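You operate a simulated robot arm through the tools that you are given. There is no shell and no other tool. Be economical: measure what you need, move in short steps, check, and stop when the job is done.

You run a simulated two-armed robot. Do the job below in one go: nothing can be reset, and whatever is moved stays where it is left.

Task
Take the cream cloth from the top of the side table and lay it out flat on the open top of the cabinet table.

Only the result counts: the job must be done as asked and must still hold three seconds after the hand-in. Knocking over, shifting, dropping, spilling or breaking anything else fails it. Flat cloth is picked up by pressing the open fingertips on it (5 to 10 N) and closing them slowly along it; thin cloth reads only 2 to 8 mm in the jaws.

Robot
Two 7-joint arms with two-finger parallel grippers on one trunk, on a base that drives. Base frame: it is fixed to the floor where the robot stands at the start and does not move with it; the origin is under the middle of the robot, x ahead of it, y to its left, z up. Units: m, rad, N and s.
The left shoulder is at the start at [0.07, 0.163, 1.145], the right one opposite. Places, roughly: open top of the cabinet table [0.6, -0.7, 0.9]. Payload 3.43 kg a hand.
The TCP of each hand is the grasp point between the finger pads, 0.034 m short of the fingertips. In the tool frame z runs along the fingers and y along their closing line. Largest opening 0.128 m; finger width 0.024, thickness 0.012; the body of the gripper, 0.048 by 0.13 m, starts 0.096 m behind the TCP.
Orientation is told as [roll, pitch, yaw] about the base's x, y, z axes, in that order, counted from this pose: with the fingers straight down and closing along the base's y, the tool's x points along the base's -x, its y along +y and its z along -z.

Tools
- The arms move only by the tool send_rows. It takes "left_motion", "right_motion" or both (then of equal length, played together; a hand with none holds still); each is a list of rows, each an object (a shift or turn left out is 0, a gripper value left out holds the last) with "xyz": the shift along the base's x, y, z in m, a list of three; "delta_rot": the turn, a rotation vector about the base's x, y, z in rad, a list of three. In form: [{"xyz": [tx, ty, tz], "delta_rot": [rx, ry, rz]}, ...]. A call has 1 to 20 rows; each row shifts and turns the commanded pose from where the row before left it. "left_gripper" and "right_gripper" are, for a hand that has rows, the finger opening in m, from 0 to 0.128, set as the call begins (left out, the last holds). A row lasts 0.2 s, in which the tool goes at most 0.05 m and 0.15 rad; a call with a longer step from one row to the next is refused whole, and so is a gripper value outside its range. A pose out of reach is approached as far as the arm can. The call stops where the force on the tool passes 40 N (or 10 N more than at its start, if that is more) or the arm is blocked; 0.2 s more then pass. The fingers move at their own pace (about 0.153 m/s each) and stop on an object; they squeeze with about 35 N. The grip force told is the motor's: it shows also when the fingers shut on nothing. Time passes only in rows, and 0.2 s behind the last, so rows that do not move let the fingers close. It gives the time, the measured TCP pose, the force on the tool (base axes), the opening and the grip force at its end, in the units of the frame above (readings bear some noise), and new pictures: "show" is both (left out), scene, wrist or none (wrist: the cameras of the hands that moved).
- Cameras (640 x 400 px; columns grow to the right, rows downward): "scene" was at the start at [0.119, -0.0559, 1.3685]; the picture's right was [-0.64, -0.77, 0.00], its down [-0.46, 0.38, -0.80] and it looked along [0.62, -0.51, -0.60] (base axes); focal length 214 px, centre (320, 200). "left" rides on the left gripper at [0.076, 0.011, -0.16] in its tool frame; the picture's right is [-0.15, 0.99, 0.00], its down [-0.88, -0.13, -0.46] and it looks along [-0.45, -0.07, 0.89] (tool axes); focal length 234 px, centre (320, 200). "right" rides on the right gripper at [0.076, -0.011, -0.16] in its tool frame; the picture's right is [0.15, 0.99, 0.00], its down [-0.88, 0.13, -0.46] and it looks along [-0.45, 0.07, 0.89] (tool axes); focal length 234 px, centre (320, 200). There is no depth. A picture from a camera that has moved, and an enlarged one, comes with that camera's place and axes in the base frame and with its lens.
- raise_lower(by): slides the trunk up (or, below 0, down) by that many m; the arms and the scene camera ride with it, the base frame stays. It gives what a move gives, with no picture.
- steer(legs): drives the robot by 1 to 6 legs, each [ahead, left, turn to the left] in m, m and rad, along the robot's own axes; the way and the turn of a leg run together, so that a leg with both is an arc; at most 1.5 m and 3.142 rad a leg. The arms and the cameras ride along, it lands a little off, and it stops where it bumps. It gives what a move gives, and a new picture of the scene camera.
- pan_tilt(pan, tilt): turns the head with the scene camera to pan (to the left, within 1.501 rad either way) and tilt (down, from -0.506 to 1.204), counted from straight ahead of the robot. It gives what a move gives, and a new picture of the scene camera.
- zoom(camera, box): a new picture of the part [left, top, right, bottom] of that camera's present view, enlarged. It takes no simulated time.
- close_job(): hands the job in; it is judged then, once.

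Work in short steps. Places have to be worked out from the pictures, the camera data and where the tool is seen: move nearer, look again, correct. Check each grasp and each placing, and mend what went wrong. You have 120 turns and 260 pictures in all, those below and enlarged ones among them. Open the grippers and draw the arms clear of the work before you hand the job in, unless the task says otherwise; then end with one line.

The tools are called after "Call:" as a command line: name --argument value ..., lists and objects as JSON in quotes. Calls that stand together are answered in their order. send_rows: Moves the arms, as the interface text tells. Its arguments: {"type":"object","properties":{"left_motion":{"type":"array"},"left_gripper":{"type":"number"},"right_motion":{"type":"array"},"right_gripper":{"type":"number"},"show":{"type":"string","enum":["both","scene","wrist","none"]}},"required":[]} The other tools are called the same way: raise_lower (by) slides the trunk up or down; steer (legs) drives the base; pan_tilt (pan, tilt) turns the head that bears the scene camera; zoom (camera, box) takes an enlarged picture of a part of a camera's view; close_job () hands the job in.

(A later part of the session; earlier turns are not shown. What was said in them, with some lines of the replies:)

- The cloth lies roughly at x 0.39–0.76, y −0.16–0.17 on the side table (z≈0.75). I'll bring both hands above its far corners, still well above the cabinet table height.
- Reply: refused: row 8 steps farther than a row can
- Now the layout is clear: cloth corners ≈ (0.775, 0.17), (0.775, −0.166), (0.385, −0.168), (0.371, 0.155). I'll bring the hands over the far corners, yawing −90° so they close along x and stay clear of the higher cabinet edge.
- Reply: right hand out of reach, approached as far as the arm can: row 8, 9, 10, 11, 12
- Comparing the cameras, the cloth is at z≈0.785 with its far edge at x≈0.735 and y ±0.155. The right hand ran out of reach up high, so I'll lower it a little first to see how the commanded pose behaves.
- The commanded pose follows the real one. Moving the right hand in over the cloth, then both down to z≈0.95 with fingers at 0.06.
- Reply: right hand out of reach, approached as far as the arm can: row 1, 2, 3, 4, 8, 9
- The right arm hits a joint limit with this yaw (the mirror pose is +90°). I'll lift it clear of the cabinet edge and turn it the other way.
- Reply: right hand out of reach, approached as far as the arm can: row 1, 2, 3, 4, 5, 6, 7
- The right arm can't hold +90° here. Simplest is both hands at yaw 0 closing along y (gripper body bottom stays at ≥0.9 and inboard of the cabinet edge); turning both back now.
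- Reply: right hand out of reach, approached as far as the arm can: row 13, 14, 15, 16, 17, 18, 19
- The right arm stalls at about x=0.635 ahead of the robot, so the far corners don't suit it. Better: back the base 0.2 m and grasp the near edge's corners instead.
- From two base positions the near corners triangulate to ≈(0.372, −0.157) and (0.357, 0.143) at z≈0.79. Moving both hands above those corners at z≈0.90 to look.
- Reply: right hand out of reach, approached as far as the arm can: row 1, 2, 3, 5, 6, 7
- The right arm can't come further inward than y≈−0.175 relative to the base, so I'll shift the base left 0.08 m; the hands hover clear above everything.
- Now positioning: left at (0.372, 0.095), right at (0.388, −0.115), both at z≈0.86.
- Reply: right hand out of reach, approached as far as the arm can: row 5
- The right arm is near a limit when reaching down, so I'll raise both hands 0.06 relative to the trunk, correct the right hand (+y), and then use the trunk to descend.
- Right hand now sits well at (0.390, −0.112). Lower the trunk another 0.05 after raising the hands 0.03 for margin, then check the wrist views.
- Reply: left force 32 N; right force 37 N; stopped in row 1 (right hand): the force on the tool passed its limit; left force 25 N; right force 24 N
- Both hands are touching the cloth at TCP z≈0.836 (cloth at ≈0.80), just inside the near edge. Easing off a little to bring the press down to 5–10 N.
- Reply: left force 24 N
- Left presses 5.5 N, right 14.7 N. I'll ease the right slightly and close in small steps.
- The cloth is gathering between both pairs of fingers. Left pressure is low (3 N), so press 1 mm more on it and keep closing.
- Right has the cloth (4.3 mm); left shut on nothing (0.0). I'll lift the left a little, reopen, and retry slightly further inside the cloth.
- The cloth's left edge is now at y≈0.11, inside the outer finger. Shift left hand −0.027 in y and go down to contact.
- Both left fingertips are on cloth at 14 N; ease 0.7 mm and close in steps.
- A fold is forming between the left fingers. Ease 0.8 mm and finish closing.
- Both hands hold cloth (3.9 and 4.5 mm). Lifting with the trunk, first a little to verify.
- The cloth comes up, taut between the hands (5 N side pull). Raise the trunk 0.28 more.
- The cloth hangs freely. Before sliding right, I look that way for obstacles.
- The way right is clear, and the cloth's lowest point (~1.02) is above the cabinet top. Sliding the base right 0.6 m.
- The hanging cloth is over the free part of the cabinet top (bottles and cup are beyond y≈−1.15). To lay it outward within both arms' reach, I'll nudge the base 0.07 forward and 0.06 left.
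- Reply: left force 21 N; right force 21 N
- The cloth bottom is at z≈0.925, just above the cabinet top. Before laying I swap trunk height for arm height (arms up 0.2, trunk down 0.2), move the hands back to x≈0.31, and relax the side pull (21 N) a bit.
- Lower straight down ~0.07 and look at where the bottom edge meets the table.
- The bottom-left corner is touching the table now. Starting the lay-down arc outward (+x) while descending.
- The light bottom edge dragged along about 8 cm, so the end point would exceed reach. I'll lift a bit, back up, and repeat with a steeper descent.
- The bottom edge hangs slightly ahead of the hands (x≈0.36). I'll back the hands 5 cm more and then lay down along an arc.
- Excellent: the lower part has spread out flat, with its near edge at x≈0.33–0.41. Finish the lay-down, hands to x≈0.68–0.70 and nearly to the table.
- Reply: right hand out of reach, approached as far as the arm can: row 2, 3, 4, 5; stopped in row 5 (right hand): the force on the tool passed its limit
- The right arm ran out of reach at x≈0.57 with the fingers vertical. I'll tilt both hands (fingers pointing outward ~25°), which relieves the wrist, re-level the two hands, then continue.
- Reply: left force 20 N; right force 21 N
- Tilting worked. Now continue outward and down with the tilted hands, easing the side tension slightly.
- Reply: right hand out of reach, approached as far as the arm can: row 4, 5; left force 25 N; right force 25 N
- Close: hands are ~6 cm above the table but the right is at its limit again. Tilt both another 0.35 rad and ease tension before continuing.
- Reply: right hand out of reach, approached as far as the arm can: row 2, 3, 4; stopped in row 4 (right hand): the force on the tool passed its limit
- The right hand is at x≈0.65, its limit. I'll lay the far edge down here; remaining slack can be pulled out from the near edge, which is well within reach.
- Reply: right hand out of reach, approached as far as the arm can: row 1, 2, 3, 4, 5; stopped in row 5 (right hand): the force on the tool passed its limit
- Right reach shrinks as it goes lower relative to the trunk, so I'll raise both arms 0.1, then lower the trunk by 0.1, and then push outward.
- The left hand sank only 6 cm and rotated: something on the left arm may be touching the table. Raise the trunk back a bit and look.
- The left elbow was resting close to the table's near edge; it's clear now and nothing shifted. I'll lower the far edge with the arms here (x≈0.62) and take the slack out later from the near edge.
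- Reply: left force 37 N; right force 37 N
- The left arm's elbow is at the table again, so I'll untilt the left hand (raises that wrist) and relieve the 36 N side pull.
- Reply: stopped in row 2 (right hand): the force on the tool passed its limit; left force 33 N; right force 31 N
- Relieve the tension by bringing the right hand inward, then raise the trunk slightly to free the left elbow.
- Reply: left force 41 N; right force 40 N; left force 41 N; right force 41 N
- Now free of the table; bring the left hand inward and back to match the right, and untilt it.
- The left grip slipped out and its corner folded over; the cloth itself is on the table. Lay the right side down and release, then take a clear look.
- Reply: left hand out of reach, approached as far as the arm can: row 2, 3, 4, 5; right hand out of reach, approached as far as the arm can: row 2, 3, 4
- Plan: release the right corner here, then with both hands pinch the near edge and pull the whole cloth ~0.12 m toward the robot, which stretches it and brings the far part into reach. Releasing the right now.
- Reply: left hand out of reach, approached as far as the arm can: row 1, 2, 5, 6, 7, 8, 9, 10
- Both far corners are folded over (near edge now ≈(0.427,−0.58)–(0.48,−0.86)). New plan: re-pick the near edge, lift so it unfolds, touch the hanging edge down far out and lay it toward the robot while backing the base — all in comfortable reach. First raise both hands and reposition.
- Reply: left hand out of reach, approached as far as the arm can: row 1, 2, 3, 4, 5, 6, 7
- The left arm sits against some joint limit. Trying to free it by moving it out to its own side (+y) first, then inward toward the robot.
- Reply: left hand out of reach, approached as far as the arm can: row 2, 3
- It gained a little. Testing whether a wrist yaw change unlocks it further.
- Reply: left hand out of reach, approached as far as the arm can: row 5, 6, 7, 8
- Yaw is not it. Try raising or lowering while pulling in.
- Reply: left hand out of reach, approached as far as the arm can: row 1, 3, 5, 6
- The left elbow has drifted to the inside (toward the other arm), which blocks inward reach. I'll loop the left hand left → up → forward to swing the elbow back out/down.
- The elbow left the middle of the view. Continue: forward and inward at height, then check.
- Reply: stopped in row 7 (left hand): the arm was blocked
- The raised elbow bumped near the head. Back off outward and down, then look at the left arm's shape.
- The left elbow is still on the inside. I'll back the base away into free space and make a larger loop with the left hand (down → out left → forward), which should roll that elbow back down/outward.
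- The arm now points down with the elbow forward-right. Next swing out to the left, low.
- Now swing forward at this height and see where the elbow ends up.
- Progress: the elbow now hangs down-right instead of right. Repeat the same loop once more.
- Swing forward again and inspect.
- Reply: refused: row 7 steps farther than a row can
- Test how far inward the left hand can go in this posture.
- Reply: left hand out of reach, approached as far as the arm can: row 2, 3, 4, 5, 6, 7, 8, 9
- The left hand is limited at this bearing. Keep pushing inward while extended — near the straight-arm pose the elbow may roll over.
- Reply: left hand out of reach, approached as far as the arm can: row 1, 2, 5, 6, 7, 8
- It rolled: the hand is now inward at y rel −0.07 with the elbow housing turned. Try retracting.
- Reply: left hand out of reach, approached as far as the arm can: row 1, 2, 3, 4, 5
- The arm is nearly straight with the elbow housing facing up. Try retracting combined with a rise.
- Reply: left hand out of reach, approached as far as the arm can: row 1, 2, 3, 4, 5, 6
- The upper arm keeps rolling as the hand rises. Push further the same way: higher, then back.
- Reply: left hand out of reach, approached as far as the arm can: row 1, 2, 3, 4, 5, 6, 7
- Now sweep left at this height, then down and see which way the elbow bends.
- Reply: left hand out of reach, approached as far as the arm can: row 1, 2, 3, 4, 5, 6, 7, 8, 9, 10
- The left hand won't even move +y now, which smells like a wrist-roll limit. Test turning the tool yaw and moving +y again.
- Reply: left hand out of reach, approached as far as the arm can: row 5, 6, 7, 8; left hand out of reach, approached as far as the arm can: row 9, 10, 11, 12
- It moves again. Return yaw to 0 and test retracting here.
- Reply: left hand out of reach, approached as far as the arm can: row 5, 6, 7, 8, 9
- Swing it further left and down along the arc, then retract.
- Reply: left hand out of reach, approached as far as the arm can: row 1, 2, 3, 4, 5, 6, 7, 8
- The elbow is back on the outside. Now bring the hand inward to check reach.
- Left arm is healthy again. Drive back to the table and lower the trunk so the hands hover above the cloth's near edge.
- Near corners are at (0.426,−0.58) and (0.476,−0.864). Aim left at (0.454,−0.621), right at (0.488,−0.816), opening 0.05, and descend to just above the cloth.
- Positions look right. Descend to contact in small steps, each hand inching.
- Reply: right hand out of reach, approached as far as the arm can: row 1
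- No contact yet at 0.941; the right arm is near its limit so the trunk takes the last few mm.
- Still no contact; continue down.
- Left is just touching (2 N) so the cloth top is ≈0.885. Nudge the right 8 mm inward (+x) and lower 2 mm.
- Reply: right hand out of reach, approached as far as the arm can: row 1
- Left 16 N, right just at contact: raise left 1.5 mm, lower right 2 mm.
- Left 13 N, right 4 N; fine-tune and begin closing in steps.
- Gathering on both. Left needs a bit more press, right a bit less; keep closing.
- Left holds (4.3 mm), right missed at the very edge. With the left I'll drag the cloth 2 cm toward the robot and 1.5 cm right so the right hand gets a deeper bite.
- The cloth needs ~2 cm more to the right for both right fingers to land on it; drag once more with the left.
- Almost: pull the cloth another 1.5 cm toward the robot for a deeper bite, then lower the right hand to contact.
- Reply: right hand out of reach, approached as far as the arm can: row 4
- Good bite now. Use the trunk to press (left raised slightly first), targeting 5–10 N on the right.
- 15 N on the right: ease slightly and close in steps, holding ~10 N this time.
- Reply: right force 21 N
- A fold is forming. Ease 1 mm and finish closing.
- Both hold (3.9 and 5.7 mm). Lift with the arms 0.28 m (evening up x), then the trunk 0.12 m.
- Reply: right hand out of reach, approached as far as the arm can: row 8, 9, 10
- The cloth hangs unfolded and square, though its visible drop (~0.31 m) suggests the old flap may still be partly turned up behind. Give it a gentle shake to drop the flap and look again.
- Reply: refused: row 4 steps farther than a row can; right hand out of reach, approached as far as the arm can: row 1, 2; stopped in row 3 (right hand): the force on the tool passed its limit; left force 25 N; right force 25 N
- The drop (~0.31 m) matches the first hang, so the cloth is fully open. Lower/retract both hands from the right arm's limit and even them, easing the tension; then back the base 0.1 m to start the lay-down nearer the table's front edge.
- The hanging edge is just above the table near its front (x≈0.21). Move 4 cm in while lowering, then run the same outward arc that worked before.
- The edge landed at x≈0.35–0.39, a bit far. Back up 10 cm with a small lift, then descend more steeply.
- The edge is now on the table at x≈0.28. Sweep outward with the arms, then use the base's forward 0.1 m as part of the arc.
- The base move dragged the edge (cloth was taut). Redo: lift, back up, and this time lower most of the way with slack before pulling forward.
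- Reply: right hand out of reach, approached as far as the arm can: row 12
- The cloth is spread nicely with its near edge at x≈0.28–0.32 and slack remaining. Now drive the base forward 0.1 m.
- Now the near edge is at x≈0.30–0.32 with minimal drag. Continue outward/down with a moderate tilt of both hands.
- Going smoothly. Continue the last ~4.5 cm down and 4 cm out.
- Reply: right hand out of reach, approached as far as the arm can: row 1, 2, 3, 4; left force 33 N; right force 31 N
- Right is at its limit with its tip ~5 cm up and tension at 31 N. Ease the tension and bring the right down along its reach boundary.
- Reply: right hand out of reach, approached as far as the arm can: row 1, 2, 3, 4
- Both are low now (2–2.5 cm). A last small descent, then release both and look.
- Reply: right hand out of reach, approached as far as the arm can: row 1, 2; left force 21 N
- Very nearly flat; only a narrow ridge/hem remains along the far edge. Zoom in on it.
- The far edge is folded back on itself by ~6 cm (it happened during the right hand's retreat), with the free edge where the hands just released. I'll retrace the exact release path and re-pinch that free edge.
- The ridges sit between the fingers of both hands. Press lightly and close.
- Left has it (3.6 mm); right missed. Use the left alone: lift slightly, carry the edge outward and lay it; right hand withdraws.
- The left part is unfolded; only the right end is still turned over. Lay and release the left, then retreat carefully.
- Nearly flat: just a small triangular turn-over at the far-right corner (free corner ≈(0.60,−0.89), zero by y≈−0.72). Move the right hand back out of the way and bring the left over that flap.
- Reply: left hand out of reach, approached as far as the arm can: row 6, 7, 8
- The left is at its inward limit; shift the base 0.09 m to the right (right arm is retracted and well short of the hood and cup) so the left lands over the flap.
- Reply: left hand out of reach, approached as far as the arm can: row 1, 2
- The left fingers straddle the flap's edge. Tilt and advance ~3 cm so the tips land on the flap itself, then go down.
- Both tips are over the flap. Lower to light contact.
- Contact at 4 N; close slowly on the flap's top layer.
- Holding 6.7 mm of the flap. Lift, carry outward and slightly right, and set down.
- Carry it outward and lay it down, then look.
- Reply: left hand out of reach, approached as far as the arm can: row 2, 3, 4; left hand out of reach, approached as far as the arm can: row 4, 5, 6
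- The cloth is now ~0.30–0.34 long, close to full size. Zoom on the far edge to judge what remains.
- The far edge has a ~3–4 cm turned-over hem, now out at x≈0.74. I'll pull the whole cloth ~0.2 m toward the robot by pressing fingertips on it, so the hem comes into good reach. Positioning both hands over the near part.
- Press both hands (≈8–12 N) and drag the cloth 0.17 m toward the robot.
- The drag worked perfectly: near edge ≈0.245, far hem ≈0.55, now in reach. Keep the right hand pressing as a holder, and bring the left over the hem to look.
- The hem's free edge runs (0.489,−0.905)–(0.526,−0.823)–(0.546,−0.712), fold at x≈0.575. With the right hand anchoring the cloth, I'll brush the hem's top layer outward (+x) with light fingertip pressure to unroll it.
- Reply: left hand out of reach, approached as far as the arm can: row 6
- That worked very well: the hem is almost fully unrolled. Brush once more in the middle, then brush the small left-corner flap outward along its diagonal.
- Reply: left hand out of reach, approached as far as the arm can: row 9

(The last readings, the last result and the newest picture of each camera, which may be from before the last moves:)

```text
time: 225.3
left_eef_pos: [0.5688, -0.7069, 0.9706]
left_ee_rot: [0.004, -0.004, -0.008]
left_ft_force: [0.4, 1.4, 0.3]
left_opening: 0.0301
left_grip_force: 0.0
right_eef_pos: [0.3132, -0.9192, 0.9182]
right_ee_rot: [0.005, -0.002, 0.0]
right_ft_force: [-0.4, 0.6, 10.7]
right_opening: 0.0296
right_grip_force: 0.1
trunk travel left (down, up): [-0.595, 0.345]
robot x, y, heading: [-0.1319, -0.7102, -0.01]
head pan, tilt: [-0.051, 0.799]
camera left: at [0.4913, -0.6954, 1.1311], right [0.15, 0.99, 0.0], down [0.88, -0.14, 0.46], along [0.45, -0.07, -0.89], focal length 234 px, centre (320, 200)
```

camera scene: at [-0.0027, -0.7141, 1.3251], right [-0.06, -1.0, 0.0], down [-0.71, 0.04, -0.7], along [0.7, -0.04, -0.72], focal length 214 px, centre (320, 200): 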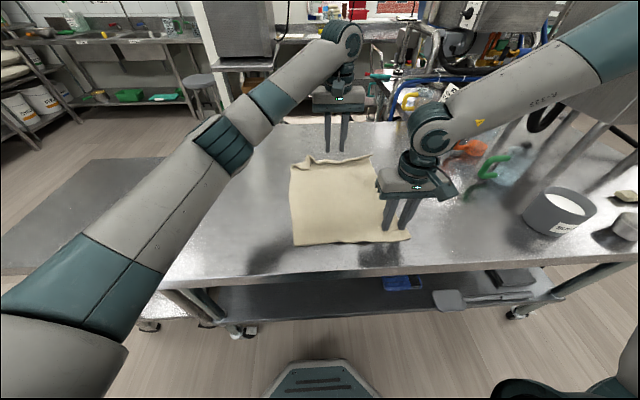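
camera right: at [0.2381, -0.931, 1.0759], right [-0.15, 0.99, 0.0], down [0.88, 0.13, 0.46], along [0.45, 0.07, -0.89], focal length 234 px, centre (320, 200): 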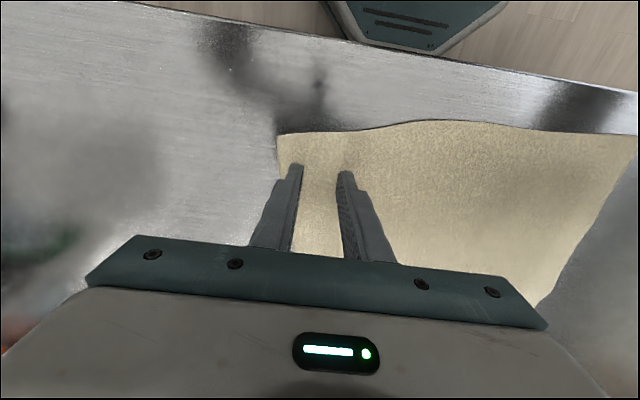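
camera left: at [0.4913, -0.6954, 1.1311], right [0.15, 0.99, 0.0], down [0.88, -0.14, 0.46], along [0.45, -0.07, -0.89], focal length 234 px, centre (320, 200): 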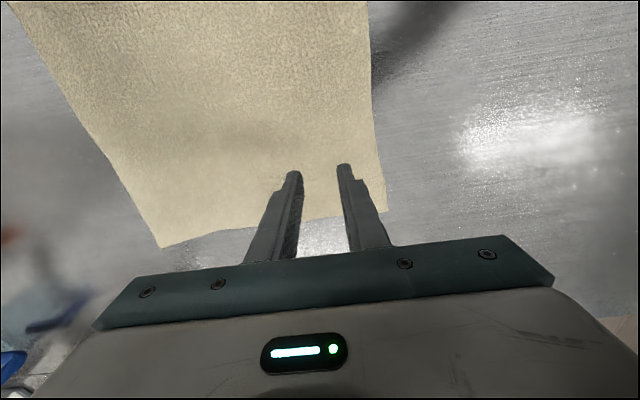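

The whole far edge is now flat, corner flap included. Lift both hands straight up clear of the cloth and check the result.

Call:
send_rows --left_motion '[{"xyz": [0, 0, 0.04]}, {"xyz": [0, 0.02, 0.04]}, {"xyz": [0, 0.04, 0.02]}, {"xyz": [0, 0.045, 0.02]}, {"xyz": [0, 0.045, 0.02]}, {"xyz": [0, 0.045, 0.02]}]' --right_motion '[{"xyz": [0, 0, 0.02]}, {"xyz": [0, 0, 0.04]}, {"xyz": [0, 0, 0.045]}, {"xyz": [0, 0, 0.045]}, {"xyz": [0, 0, 0.045]}, {"xyz": [0, 0, 0.045]}]' --show "none"

Call:
steer --legs '[[-0.35, 0, 0]]'

Call:
zoom --camera "scene" --box '[200, 80, 440, 230]'

```text
time: 226.7
left_eef_pos: [0.5678, -0.5103, 1.1302]
left_ee_rot: [0.001, -0.002, -0.009]
left_ft_force: [-0.2, 0.1, -0.1]
left_opening: 0.0302
left_grip_force: 0.1
right_eef_pos: [0.3154, -0.918, 1.158]
right_ee_rot: [0.004, 0.001, -0.001]
right_ft_force: [0.2, 0.0, -0.1]
right_opening: 0.03
right_grip_force: 0.0
trunk travel left (down, up): [-0.595, 0.345]
robot x, y, heading: [-0.1318, -0.7072, -0.017]
head pan, tilt: [-0.051, 0.799]
```

```text
time: 229.0
left_eef_pos: [0.2184, -0.5066, 1.1288]
left_ee_rot: [0.003, -0.003, -0.005]
left_ft_force: [0.4, -0.4, -1.0]
left_opening: 0.03
left_grip_force: 0.0
right_eef_pos: [-0.0345, -0.9142, 1.1576]
right_ee_rot: [0.004, 0.003, 0.001]
right_ft_force: [-0.2, 0.1, -1.3]
right_opening: 0.0301
right_grip_force: 0.0
trunk travel left (down, up): [-0.595, 0.345]
robot x, y, heading: [-0.4813, -0.7043, -0.004]
head pan, tilt: [-0.051, 0.799]
camera scene: at [-0.3517, -0.711, 1.3251], right [-0.06, -1.0, 0.0], down [-0.72, 0.04, -0.7], along [0.7, -0.04, -0.72], focal length 214 px, centre (320, 200)
```

scene: 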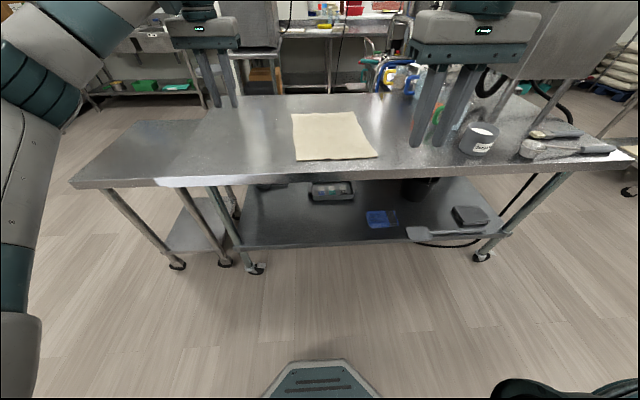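

```text
2.67 times, centred on (320, 155) of scene
camera zoom: at [-0.3517, -0.711, 1.3251], right [-0.06, -1.0, 0.0], down [-0.72, 0.04, -0.7], along [0.7, -0.04, -0.72], focal length 572 px, centre (320, 320)
5 turns are left
```

zoom: 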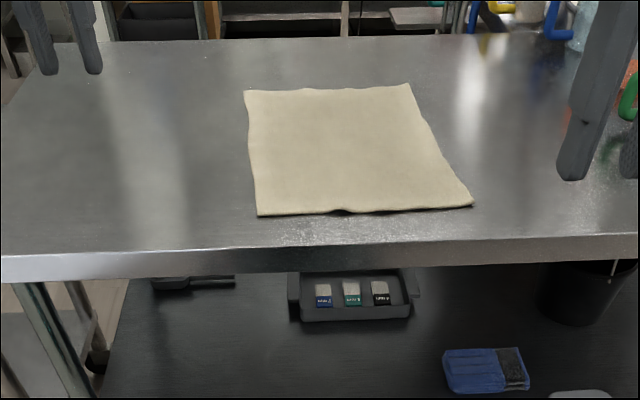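

The cloth lies fully flat on the cabinet top with all four corners open, and both arms are clear. I'll open the grippers wide and hand the job in.

Call:
send_rows --left_motion '[{}, {}, {}]' --right_motion '[{}, {}, {}]' --left_gripper 0.1 --right_gripper 0.1 --show "none"

Call:
close_job

```text
time: 229.8
left_eef_pos: [0.2185, -0.5064, 1.1298]
left_ee_rot: [0.003, -0.002, -0.005]
left_ft_force: [-0.2, 0.6, -0.5]
left_opening: 0.0999
left_grip_force: 0.1
right_eef_pos: [-0.0343, -0.9139, 1.1572]
right_ee_rot: [0.003, 0.002, 0.003]
right_ft_force: [0.2, 0.4, -0.2]
right_opening: 0.0999
right_grip_force: 0.1
trunk travel left (down, up): [-0.595, 0.345]
robot x, y, heading: [-0.4865, -0.7008, -0.01]
head pan, tilt: [-0.051, 0.799]
```

```text
The job is handed in.
```

The cream cloth is laid out flat on the open top of the cabinet table, with all four corners open in the last picture, both grippers open and the arms clear, and the job is handed in.
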